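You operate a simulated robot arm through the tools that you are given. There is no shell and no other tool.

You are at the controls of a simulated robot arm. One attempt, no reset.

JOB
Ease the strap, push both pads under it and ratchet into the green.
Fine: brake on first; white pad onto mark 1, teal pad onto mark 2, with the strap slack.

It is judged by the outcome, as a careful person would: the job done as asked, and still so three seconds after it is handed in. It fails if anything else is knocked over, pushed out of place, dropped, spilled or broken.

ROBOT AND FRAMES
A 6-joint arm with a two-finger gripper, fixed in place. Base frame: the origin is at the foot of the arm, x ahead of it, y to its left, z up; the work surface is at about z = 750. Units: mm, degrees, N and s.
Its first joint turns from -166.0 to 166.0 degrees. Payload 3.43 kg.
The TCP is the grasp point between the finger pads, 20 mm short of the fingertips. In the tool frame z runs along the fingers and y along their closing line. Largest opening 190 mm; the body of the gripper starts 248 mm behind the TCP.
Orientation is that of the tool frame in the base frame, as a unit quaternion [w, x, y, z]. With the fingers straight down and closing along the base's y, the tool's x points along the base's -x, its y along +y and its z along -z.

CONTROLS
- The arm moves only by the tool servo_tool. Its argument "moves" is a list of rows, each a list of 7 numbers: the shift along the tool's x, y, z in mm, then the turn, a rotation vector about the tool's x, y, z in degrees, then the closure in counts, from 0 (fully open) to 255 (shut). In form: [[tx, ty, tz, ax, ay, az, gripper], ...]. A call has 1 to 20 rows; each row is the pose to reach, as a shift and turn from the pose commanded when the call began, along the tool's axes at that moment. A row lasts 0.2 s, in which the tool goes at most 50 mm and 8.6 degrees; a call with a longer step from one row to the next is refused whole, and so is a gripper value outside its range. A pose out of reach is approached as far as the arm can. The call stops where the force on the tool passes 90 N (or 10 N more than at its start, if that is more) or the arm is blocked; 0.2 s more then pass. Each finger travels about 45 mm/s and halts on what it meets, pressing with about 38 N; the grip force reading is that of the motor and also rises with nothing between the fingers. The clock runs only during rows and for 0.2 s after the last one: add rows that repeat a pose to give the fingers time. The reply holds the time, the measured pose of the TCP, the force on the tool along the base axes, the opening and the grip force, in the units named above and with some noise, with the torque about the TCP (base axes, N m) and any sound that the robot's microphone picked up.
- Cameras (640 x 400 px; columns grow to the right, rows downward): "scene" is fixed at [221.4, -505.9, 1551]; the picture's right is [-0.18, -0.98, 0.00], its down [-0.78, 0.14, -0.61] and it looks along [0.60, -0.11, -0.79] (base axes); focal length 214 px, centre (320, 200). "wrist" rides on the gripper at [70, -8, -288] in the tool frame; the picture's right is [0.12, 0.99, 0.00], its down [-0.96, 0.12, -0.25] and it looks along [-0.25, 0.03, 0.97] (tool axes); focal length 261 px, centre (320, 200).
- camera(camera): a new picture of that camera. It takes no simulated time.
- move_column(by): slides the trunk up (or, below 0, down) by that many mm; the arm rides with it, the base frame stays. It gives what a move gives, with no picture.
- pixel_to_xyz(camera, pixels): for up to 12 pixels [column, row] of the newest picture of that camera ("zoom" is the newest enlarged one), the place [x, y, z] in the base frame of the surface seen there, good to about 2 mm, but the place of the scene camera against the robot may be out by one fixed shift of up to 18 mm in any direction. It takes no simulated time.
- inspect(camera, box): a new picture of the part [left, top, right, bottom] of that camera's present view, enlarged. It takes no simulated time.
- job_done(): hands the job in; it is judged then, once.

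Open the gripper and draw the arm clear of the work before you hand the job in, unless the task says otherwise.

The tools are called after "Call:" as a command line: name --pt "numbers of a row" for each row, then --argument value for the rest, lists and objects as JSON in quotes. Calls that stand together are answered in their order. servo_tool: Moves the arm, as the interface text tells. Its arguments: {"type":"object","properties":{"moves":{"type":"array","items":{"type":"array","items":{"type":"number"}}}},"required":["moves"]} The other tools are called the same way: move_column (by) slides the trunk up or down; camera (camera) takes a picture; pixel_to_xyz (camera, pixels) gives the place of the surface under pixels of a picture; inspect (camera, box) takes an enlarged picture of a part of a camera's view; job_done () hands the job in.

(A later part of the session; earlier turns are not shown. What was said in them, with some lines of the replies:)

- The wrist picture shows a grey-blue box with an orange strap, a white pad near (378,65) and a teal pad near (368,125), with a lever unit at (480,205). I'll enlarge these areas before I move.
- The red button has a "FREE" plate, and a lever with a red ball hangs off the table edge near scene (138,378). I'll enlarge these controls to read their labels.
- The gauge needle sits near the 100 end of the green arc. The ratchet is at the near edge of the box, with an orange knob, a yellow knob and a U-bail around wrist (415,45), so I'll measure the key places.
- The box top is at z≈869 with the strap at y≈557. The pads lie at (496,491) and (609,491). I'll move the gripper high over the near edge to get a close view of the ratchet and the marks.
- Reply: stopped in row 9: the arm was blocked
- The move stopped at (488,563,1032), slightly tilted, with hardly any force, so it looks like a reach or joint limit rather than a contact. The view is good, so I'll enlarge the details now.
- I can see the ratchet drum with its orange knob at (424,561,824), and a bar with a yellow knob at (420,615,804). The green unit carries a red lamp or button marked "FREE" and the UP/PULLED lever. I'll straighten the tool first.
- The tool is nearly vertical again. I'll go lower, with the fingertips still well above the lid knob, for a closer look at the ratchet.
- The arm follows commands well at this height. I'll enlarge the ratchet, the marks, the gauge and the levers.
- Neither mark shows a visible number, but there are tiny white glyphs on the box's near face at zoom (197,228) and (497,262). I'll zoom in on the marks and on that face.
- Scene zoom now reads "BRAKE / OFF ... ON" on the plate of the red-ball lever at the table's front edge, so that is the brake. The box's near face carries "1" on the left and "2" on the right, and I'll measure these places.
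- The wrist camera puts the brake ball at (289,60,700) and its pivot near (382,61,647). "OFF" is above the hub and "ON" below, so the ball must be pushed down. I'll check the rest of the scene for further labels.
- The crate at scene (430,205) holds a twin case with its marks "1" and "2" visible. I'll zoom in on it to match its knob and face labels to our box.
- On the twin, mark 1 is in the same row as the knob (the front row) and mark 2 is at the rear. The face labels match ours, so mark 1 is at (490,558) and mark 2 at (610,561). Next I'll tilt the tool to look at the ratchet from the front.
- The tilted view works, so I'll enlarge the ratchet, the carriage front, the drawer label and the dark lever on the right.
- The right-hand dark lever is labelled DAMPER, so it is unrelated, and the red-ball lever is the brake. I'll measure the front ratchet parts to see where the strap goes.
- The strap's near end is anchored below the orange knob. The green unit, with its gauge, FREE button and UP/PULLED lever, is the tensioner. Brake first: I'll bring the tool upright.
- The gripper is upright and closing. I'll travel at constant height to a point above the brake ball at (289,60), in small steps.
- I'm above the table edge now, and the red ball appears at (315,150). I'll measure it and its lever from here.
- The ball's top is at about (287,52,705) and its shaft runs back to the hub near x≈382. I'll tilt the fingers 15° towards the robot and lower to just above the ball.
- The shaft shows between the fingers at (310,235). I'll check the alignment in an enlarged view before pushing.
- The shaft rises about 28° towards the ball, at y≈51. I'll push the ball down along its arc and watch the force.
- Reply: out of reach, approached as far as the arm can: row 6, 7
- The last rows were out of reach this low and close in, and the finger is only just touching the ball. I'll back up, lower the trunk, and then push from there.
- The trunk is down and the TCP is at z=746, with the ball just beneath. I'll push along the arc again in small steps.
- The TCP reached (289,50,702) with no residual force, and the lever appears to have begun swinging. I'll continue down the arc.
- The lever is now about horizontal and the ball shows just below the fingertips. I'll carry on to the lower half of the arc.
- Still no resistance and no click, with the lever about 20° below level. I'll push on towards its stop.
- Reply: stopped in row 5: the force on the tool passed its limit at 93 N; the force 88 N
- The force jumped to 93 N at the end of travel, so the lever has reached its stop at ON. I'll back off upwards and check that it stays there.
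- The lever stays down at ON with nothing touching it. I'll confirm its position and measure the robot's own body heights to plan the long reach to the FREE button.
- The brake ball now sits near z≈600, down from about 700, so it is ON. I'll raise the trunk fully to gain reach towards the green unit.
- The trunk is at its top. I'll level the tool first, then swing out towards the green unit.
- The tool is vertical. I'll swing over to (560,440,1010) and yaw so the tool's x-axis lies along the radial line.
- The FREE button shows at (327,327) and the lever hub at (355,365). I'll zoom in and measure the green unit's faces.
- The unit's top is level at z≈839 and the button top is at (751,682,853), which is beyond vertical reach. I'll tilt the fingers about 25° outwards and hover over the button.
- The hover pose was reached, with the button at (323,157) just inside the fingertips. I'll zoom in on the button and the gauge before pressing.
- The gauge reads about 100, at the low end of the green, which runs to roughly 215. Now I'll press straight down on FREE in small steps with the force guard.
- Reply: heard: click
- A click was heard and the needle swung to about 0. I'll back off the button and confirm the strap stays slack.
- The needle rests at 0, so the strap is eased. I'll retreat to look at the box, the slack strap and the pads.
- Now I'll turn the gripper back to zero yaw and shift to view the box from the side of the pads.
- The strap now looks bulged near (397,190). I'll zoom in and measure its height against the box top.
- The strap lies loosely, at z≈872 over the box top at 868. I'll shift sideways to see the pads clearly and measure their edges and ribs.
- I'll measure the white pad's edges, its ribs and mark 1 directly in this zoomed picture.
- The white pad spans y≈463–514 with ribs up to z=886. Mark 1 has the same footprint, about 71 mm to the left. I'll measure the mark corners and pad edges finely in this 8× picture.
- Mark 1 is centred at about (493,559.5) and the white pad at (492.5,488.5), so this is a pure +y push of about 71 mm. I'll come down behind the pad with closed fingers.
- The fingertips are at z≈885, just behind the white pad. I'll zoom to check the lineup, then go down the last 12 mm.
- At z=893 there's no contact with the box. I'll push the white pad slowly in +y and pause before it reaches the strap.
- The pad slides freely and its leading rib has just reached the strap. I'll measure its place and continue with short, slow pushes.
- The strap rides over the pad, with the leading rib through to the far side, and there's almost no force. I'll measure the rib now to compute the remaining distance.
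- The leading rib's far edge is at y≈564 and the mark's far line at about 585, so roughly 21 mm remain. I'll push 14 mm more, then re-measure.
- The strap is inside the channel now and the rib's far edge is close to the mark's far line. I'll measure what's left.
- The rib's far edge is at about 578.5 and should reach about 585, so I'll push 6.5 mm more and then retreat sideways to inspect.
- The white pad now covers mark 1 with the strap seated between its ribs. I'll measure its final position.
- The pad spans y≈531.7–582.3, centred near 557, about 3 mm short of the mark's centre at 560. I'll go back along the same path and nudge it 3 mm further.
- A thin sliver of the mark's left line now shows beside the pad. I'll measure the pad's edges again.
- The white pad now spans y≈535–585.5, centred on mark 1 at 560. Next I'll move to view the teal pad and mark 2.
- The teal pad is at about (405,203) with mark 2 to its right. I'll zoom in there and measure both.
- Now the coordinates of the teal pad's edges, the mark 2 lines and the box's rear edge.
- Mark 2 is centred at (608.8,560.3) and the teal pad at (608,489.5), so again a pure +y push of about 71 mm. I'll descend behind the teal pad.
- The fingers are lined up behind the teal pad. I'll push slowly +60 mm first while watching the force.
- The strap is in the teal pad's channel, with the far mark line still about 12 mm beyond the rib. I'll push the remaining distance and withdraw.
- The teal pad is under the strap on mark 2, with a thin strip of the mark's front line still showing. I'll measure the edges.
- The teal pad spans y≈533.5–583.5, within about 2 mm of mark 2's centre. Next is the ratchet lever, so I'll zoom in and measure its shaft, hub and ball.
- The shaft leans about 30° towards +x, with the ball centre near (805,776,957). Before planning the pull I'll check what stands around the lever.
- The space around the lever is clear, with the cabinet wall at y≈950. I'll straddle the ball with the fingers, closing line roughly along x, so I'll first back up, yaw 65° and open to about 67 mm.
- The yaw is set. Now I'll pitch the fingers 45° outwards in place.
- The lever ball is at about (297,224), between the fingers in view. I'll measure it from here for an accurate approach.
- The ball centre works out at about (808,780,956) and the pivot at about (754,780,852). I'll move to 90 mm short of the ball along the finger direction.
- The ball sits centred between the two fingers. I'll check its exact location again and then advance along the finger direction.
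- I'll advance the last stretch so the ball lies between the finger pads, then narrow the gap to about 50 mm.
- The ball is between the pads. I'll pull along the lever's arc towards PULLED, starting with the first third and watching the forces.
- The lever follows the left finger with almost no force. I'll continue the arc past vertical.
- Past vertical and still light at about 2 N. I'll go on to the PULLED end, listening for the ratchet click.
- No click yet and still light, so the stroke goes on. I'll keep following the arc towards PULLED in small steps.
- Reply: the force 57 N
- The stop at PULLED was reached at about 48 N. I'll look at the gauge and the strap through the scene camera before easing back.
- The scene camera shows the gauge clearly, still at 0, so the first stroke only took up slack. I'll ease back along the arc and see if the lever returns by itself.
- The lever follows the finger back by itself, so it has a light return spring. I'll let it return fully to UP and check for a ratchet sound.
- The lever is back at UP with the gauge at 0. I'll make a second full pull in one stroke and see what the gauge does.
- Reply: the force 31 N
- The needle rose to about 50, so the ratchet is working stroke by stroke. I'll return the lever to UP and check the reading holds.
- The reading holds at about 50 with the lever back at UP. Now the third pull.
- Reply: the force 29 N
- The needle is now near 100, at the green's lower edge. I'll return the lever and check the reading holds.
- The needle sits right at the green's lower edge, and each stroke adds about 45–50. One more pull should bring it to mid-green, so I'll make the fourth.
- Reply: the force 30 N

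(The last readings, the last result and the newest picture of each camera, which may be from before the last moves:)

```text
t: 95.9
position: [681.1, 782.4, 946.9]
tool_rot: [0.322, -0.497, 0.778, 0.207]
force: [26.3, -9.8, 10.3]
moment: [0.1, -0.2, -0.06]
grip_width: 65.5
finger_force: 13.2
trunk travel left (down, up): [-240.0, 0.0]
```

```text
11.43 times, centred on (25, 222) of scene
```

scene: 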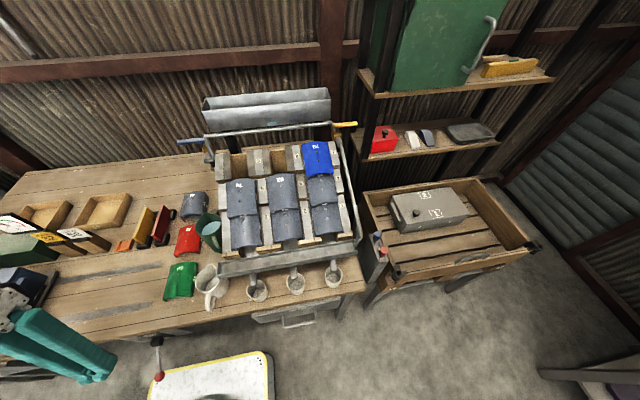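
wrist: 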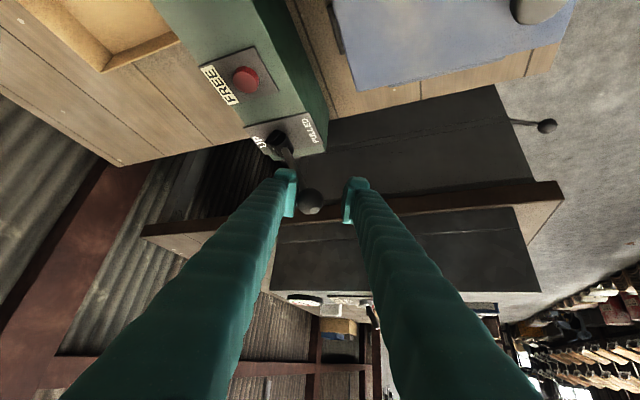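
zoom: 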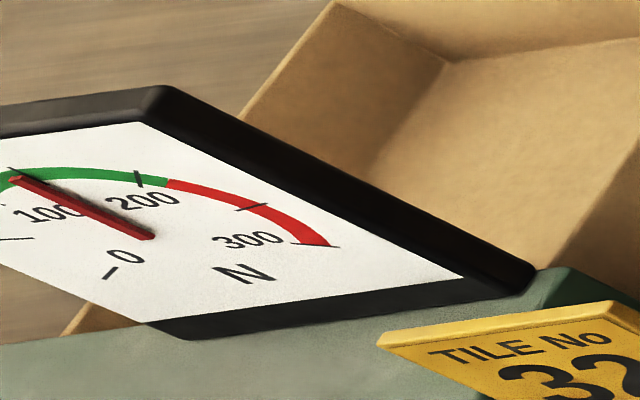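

The needle is now close to 150, in the middle of the green. I'll let the lever return to UP and check it holds.

Call:
servo_tool --pt "-9.6 -12.1 -1.7 0 0 0 188" --pt "-17.9 -24.7 -1.9 0 0 0 188" --pt "-22.7 -33.6 -0.9 0 0 0 188" --pt "-27.5 -42.6 0.2 0 0 0 188" --pt "-31.1 -51.8 2.5 0 0 0 188" --pt "-34.7 -61 4.9 0 0 0 188" --pt "-37.1 -70.2 8.5 0 0 0 188" --pt "-39.5 -79.5 12.2 0 0 0 188" --pt "-40.5 -88.4 16.9 0 0 0 188" --pt "-41.5 -97.4 21.7 0 0 0 188" --pt "-42.7 -107.7 27.2 0 0 0 188" --pt "-44 -118.1 32.7 0 0 0 188" --pt "-44 -118.1 32.7 0 0 0 188"

Call:
inspect --camera "scene" --box '[0, 205, 50, 240]'

Call:
inspect --camera "wrist" --box '[230, 80, 390, 260]'

```text
t: 98.7
position: [808.0, 782.3, 953.7]
tool_rot: [0.321, -0.498, 0.778, 0.207]
force: [-0.7, 0.9, 0.0]
moment: [-0.03, -0.01, 0.03]
grip_width: 50.0
finger_force: 0.2
trunk travel left (down, up): [-240.0, 0.0]
```

```text
11.43 times, centred on (25, 222) of scene
```

zoom: 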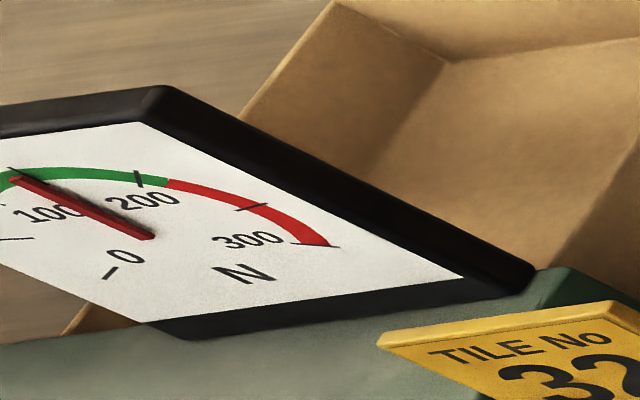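

```text
2.22 times, centred on (310, 170) of wrist
```

zoom: 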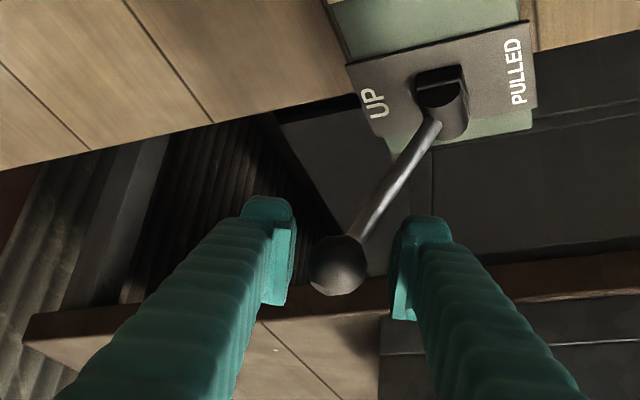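

The gauge holds at about 145–150 with the lever at UP. I'll open the gap slightly and withdraw straight back along the fingers.

Call:
servo_tool --pt "0 0 0 0 0 0 165" --pt "0 0 0 0 0 0 165" --pt "0 0 -20 0 0 0 165" --pt "0 0 -45 0 0 0 165" --pt "0 0 -70 0 0 0 165" --pt "0 0 -94 0 0 0 165" --pt "16 4 -116 0 0 0 165" --pt "40 10 -150 0 0 0 165" --pt "70 17 -190 0 0 0 165" --pt "100 25 -230 0 0 0 165" --pt "125 31 -262 0 0 0 165" --pt "140 35 -290 0 0 0 165" --pt "140 35 -290 0 0 0 165"

Call:
camera --camera "wrist"

Call:
inspect --camera "wrist" --box '[290, 0, 490, 150]'

```text
refused: row 9 steps farther than a row can; nothing moved
```

```text
taken
```

wrist: 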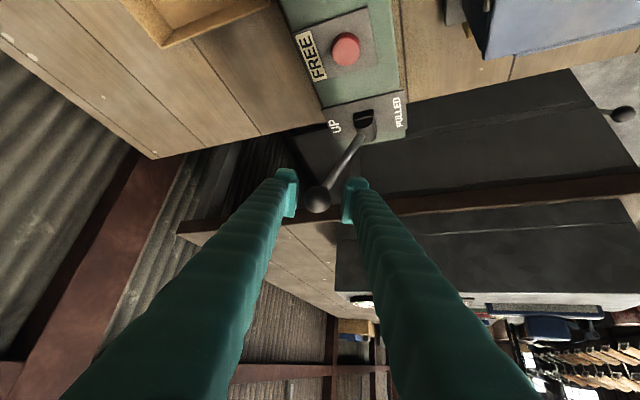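

```text
2.67 times, centred on (390, 75) of wrist
```

zoom: 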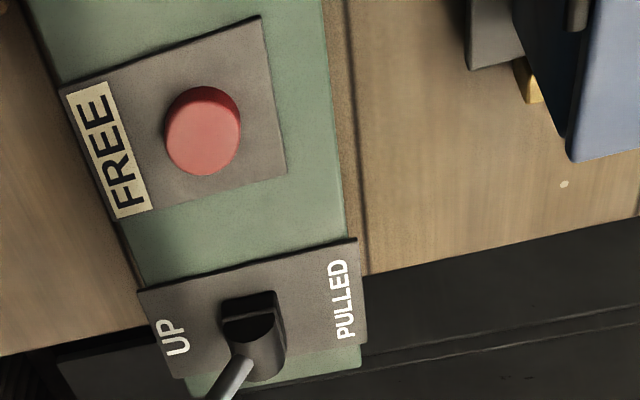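

That call was refused because one step was too long, and nothing moved. I'll withdraw again with smaller steps.

Call:
servo_tool --pt "0 0 0 0 0 0 165" --pt "0 0 0 0 0 0 165" --pt "0 0 -20 0 0 0 165" --pt "0 0 -45 0 0 0 165" --pt "0 0 -70 0 0 0 165" --pt "0 0 -94 0 0 0 165" --pt "16 4 -116 0 0 0 165" --pt "36 9 -145 0 0 0 165" --pt "56 14 -172 0 0 0 165" --pt "76 19 -200 0 0 0 165" --pt "96 24 -228 0 0 0 165" --pt "116 29 -255 0 0 0 165" --pt "136 34 -282 0 0 0 165" --pt "140 35 -290 0 0 0 165"

Call:
camera --camera "wrist"

Call:
inspect --camera "wrist" --box '[290, 20, 490, 180]'

```text
t: 101.7
position: [653.3, 519.6, 1039.9]
tool_rot: [0.31, -0.497, 0.784, 0.207]
force: [-0.2, -0.4, -0.3]
moment: [-0.01, 0.02, -0.02]
grip_width: 67.0
finger_force: 0.0
trunk travel left (down, up): [-240.0, 0.0]
```

```text
taken
```

wrist: 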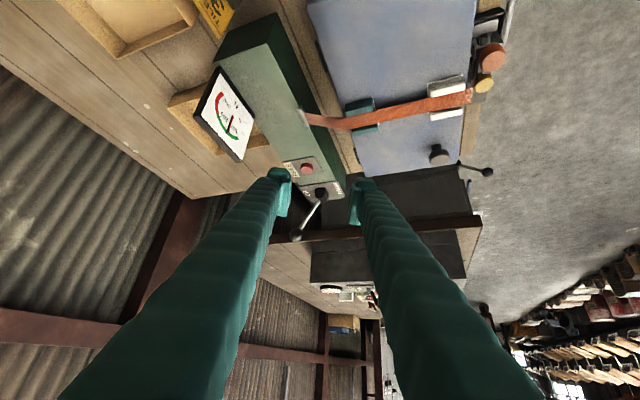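

```text
2.50 times, centred on (390, 100) of wrist
```

zoom: 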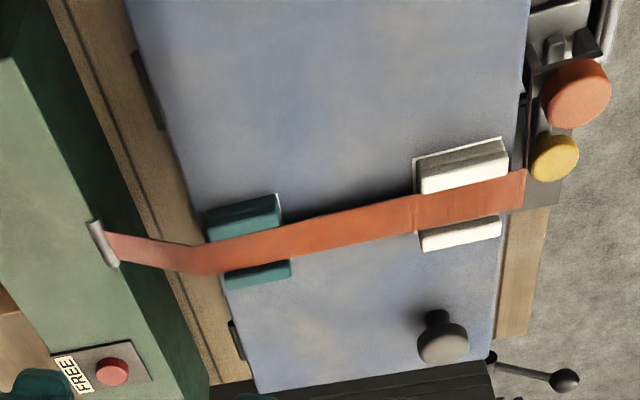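

I'm clear of the lever, and both pads lie under the tight strap. I'll zoom in on the pads and the gauge to verify.

Call:
inspect --camera "wrist" --box '[420, 60, 500, 125]'

Call:
inspect --camera "wrist" --box '[330, 85, 410, 150]'

Call:
inspect --camera "wrist" --box '[185, 55, 275, 170]'

Call:
inspect --camera "scene" --box '[0, 200, 200, 400]'

Call:
pixel_to_xyz --camera "wrist" --pixels '[[457, 84], [448, 78], [475, 80], [450, 116], [474, 110], [440, 104], [358, 105], [362, 130], [374, 100], [376, 126], [395, 113], [335, 124]]'

```text
6.15 times, centred on (460, 92) of wrist
```

zoom: 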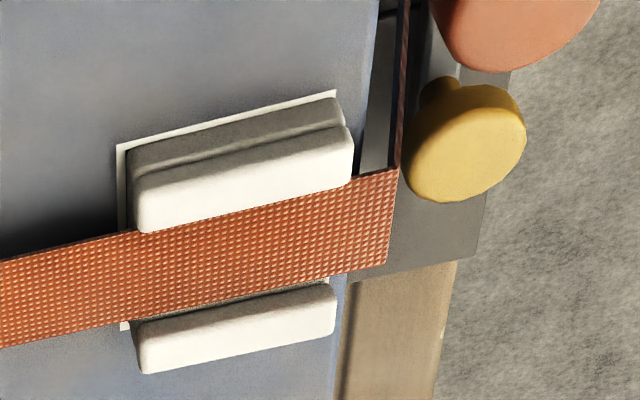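

```text
6.15 times, centred on (370, 118) of wrist
```

zoom: 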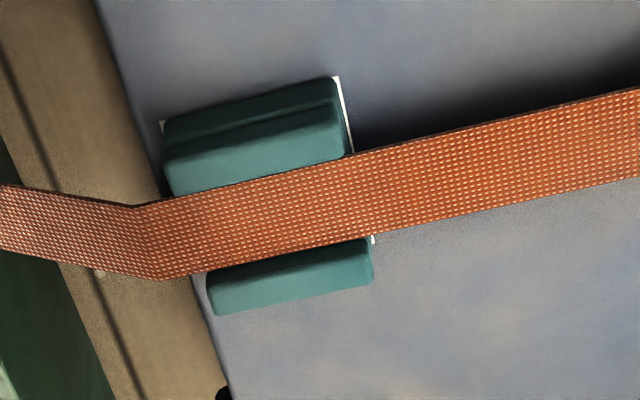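

```text
3.48 times, centred on (230, 112) of wrist
```

zoom: 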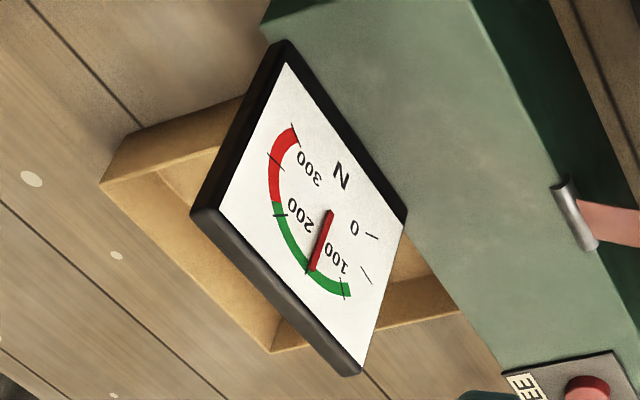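

```text
2.00 times, centred on (100, 300) of scene
```

zoom: 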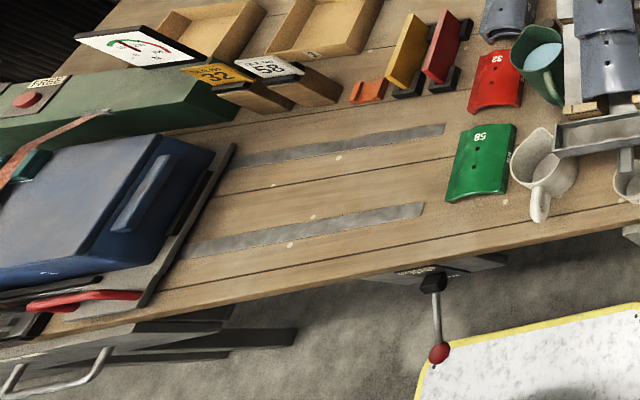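

```text
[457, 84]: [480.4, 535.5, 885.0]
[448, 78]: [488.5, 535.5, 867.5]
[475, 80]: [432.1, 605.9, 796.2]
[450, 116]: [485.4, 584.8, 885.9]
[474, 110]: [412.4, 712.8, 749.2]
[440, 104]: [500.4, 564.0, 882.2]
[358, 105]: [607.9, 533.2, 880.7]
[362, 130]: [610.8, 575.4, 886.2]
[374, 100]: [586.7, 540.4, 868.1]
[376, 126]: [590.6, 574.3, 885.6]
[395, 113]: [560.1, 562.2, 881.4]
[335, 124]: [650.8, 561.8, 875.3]
```

The gauge reads about 148 (mid-green), the brake ball is down at ON, and both pads cover their marks within about 2 mm with the strap between their ribs. I'll open the gripper, bring it upright and draw the arm back.

Call:
servo_tool --pt "0 0 -10 0 7.5 0 140" --pt "0 0 -20 0 15 0 110" --pt "0 0 -30 0 22.5 0 80" --pt "0 0 -40 0 30 0 50" --pt "0 0 -50 0 37.5 0 20" --pt "0 0 -60 0 45 0 0" --pt "0 0 -60 0 45 0 0" --pt "0 0 -60 0 45 0 0"

```text
t: 103.5
position: [631.2, 482.1, 1100.5]
tool_rot: [0.0, -0.539, 0.842, 0.001]
force: [0.4, 0.5, -0.4]
moment: [0.0, 0.01, 0.0]
grip_width: 190.2
finger_force: 0.0
trunk travel left (down, up): [-240.0, 0.0]
```

The gripper is open and upright at z=1100. I'll draw it sideways away from the box and yaw back to take a final look.

Call:
servo_tool --pt "19 -8 0 0 0 5.5 0" --pt "38 -15 0 0 0 11 0" --pt "57 -23 0 0 0 16.5 0" --pt "76 -30 0 0 0 22 0" --pt "95 -38 0 0 0 27.5 0" --pt "114 -46 0 0 0 33 0" --pt "133 -53 0 0 0 38.5 0" --pt "152 -61 0 0 0 44 0" --pt "171 -68 0 0 0 49.5 0" --pt "190 -76 0 0 0 55 0" --pt "209 -84 0 0 0 60 0" --pt "215 -86 0 0 0 65 0" --pt "215 -86 0 0 0 65 0"

Call:
camera --camera "wrist"

Call:
camera --camera "scene"

```text
t: 106.3
position: [622.9, 251.4, 1094.8]
tool_rot: [-0.006, -0.001, 1.0, -0.001]
force: [-0.4, -0.5, -0.1]
moment: [0.0, -0.01, 0.02]
grip_width: 189.9
finger_force: 0.1
trunk travel left (down, up): [-240.0, 0.0]
```

```text
taken
```

wrist: 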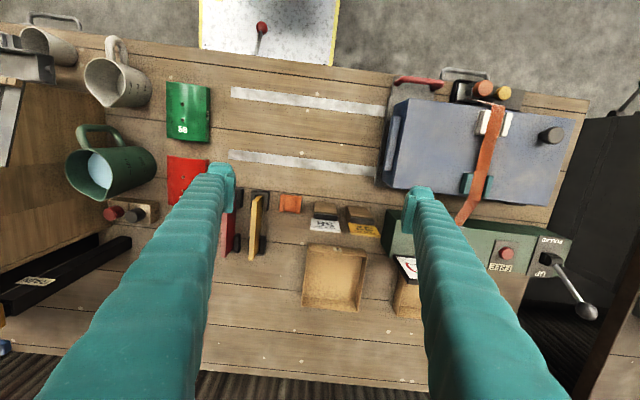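

```text
taken
```

scene: 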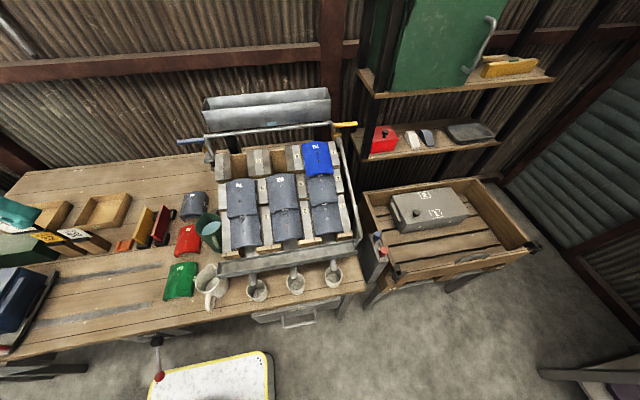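

The arm is clear and nothing else appears moved. I'll make a last check of the pads, the strap and the gauge from this view.

Call:
inspect --camera "wrist" --box '[450, 80, 540, 215]'

Call:
inspect --camera "wrist" --box '[380, 245, 440, 325]'

Call:
pixel_to_xyz --camera "wrist" --pixels '[[262, 26], [483, 122], [505, 125], [467, 183], [488, 187], [550, 135], [587, 312]]'

```text
2.96 times, centred on (495, 148) of wrist
```

zoom: 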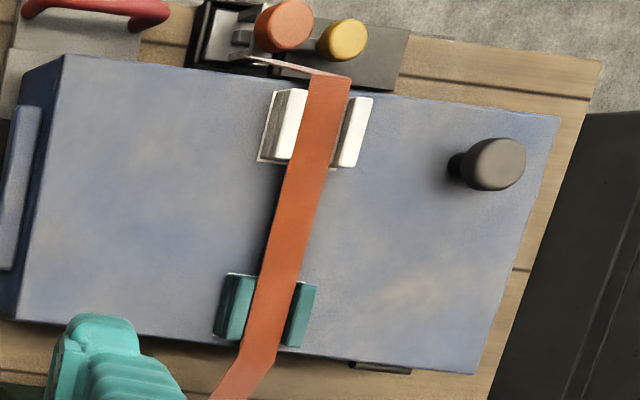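

```text
5.00 times, centred on (410, 285) of wrist
```

zoom: 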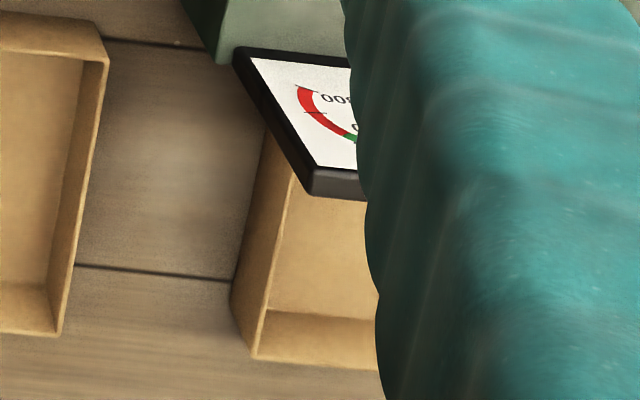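

```text
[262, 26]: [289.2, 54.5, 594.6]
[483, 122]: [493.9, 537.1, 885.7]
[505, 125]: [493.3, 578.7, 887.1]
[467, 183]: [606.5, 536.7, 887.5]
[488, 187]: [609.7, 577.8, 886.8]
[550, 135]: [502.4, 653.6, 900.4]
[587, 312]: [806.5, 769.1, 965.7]
```

The pads sit at their marks and the brake ball is low at z≈595, but the finger hides the gauge. I'll shift the arm aside a little more and read it a final time.

Call:
servo_tool --pt "0 -25 0 0 0 0 0" --pt "0 -50 0 0 0 0 0" --pt "0 -75 0 0 0 0 0" --pt "0 -100 0 0 0 0 0" --pt "0 -100 0 0 0 0 0"

Call:
inspect --camera "scene" --box '[0, 205, 50, 240]'

Call:
camera --camera "wrist"

```text
t: 107.5
position: [623.4, 150.6, 1092.1]
tool_rot: [-0.007, -0.002, 1.0, -0.001]
force: [-0.2, 0.1, -0.6]
moment: [0.05, 0.0, 0.01]
grip_width: 190.0
finger_force: 0.1
trunk travel left (down, up): [-240.0, 0.0]
```

```text
11.43 times, centred on (25, 222) of scene
```

zoom: 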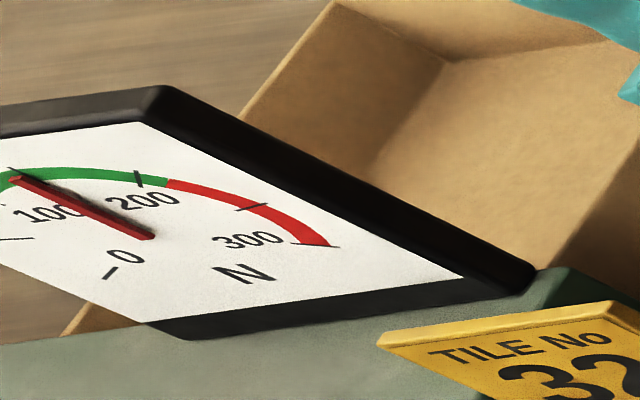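

```text
taken
```

wrist: 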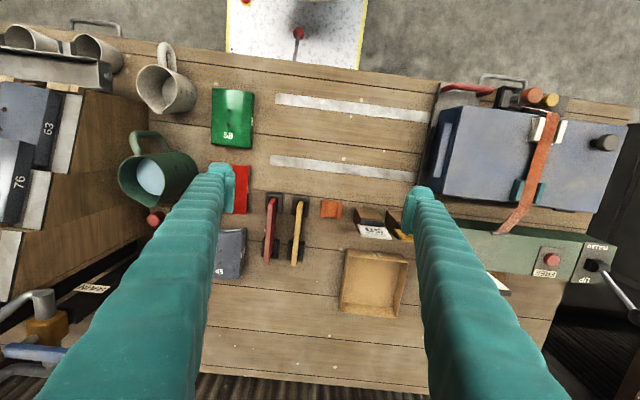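

The gauge holds at about 148, in the middle of the green. The brake is ON, both pads are on their marks under the strap, and the arm is clear with the gripper open, so I'm handing the job in.

Call:
job_done

```text
The job is handed in.
```

The job is done and handed in: both pads are under the strap on their marks, and the gauge sits at about 148 N, in the middle of the green.

- **Brake:** I set it first by pushing the red-ball lever down to its ON stop. It was still down at the last check.
- **Strap eased:** I pressed FREE, and the gauge dropped to 0 before I touched the pads.
- **Pads:** the white pad is on mark 1 and the teal pad on mark 2, each within about 2 mm of centre. The strap runs between the ribs of both. The numbers on our box are hidden under the strap, so I took which mark is which from the twin case in the crate. Its knob and face labels match ours.
- **Ratchet:** it took four full pulls of the lever. The first only took up slack, and the next three brought the gauge to about 50, 100 and 148 N. The reading held for about nine seconds after the last pull, and the lever is back at UP.

Nothing else looks moved in the final pictures. The gripper is open and the arm is clear. I left the trunk raised to its top position.
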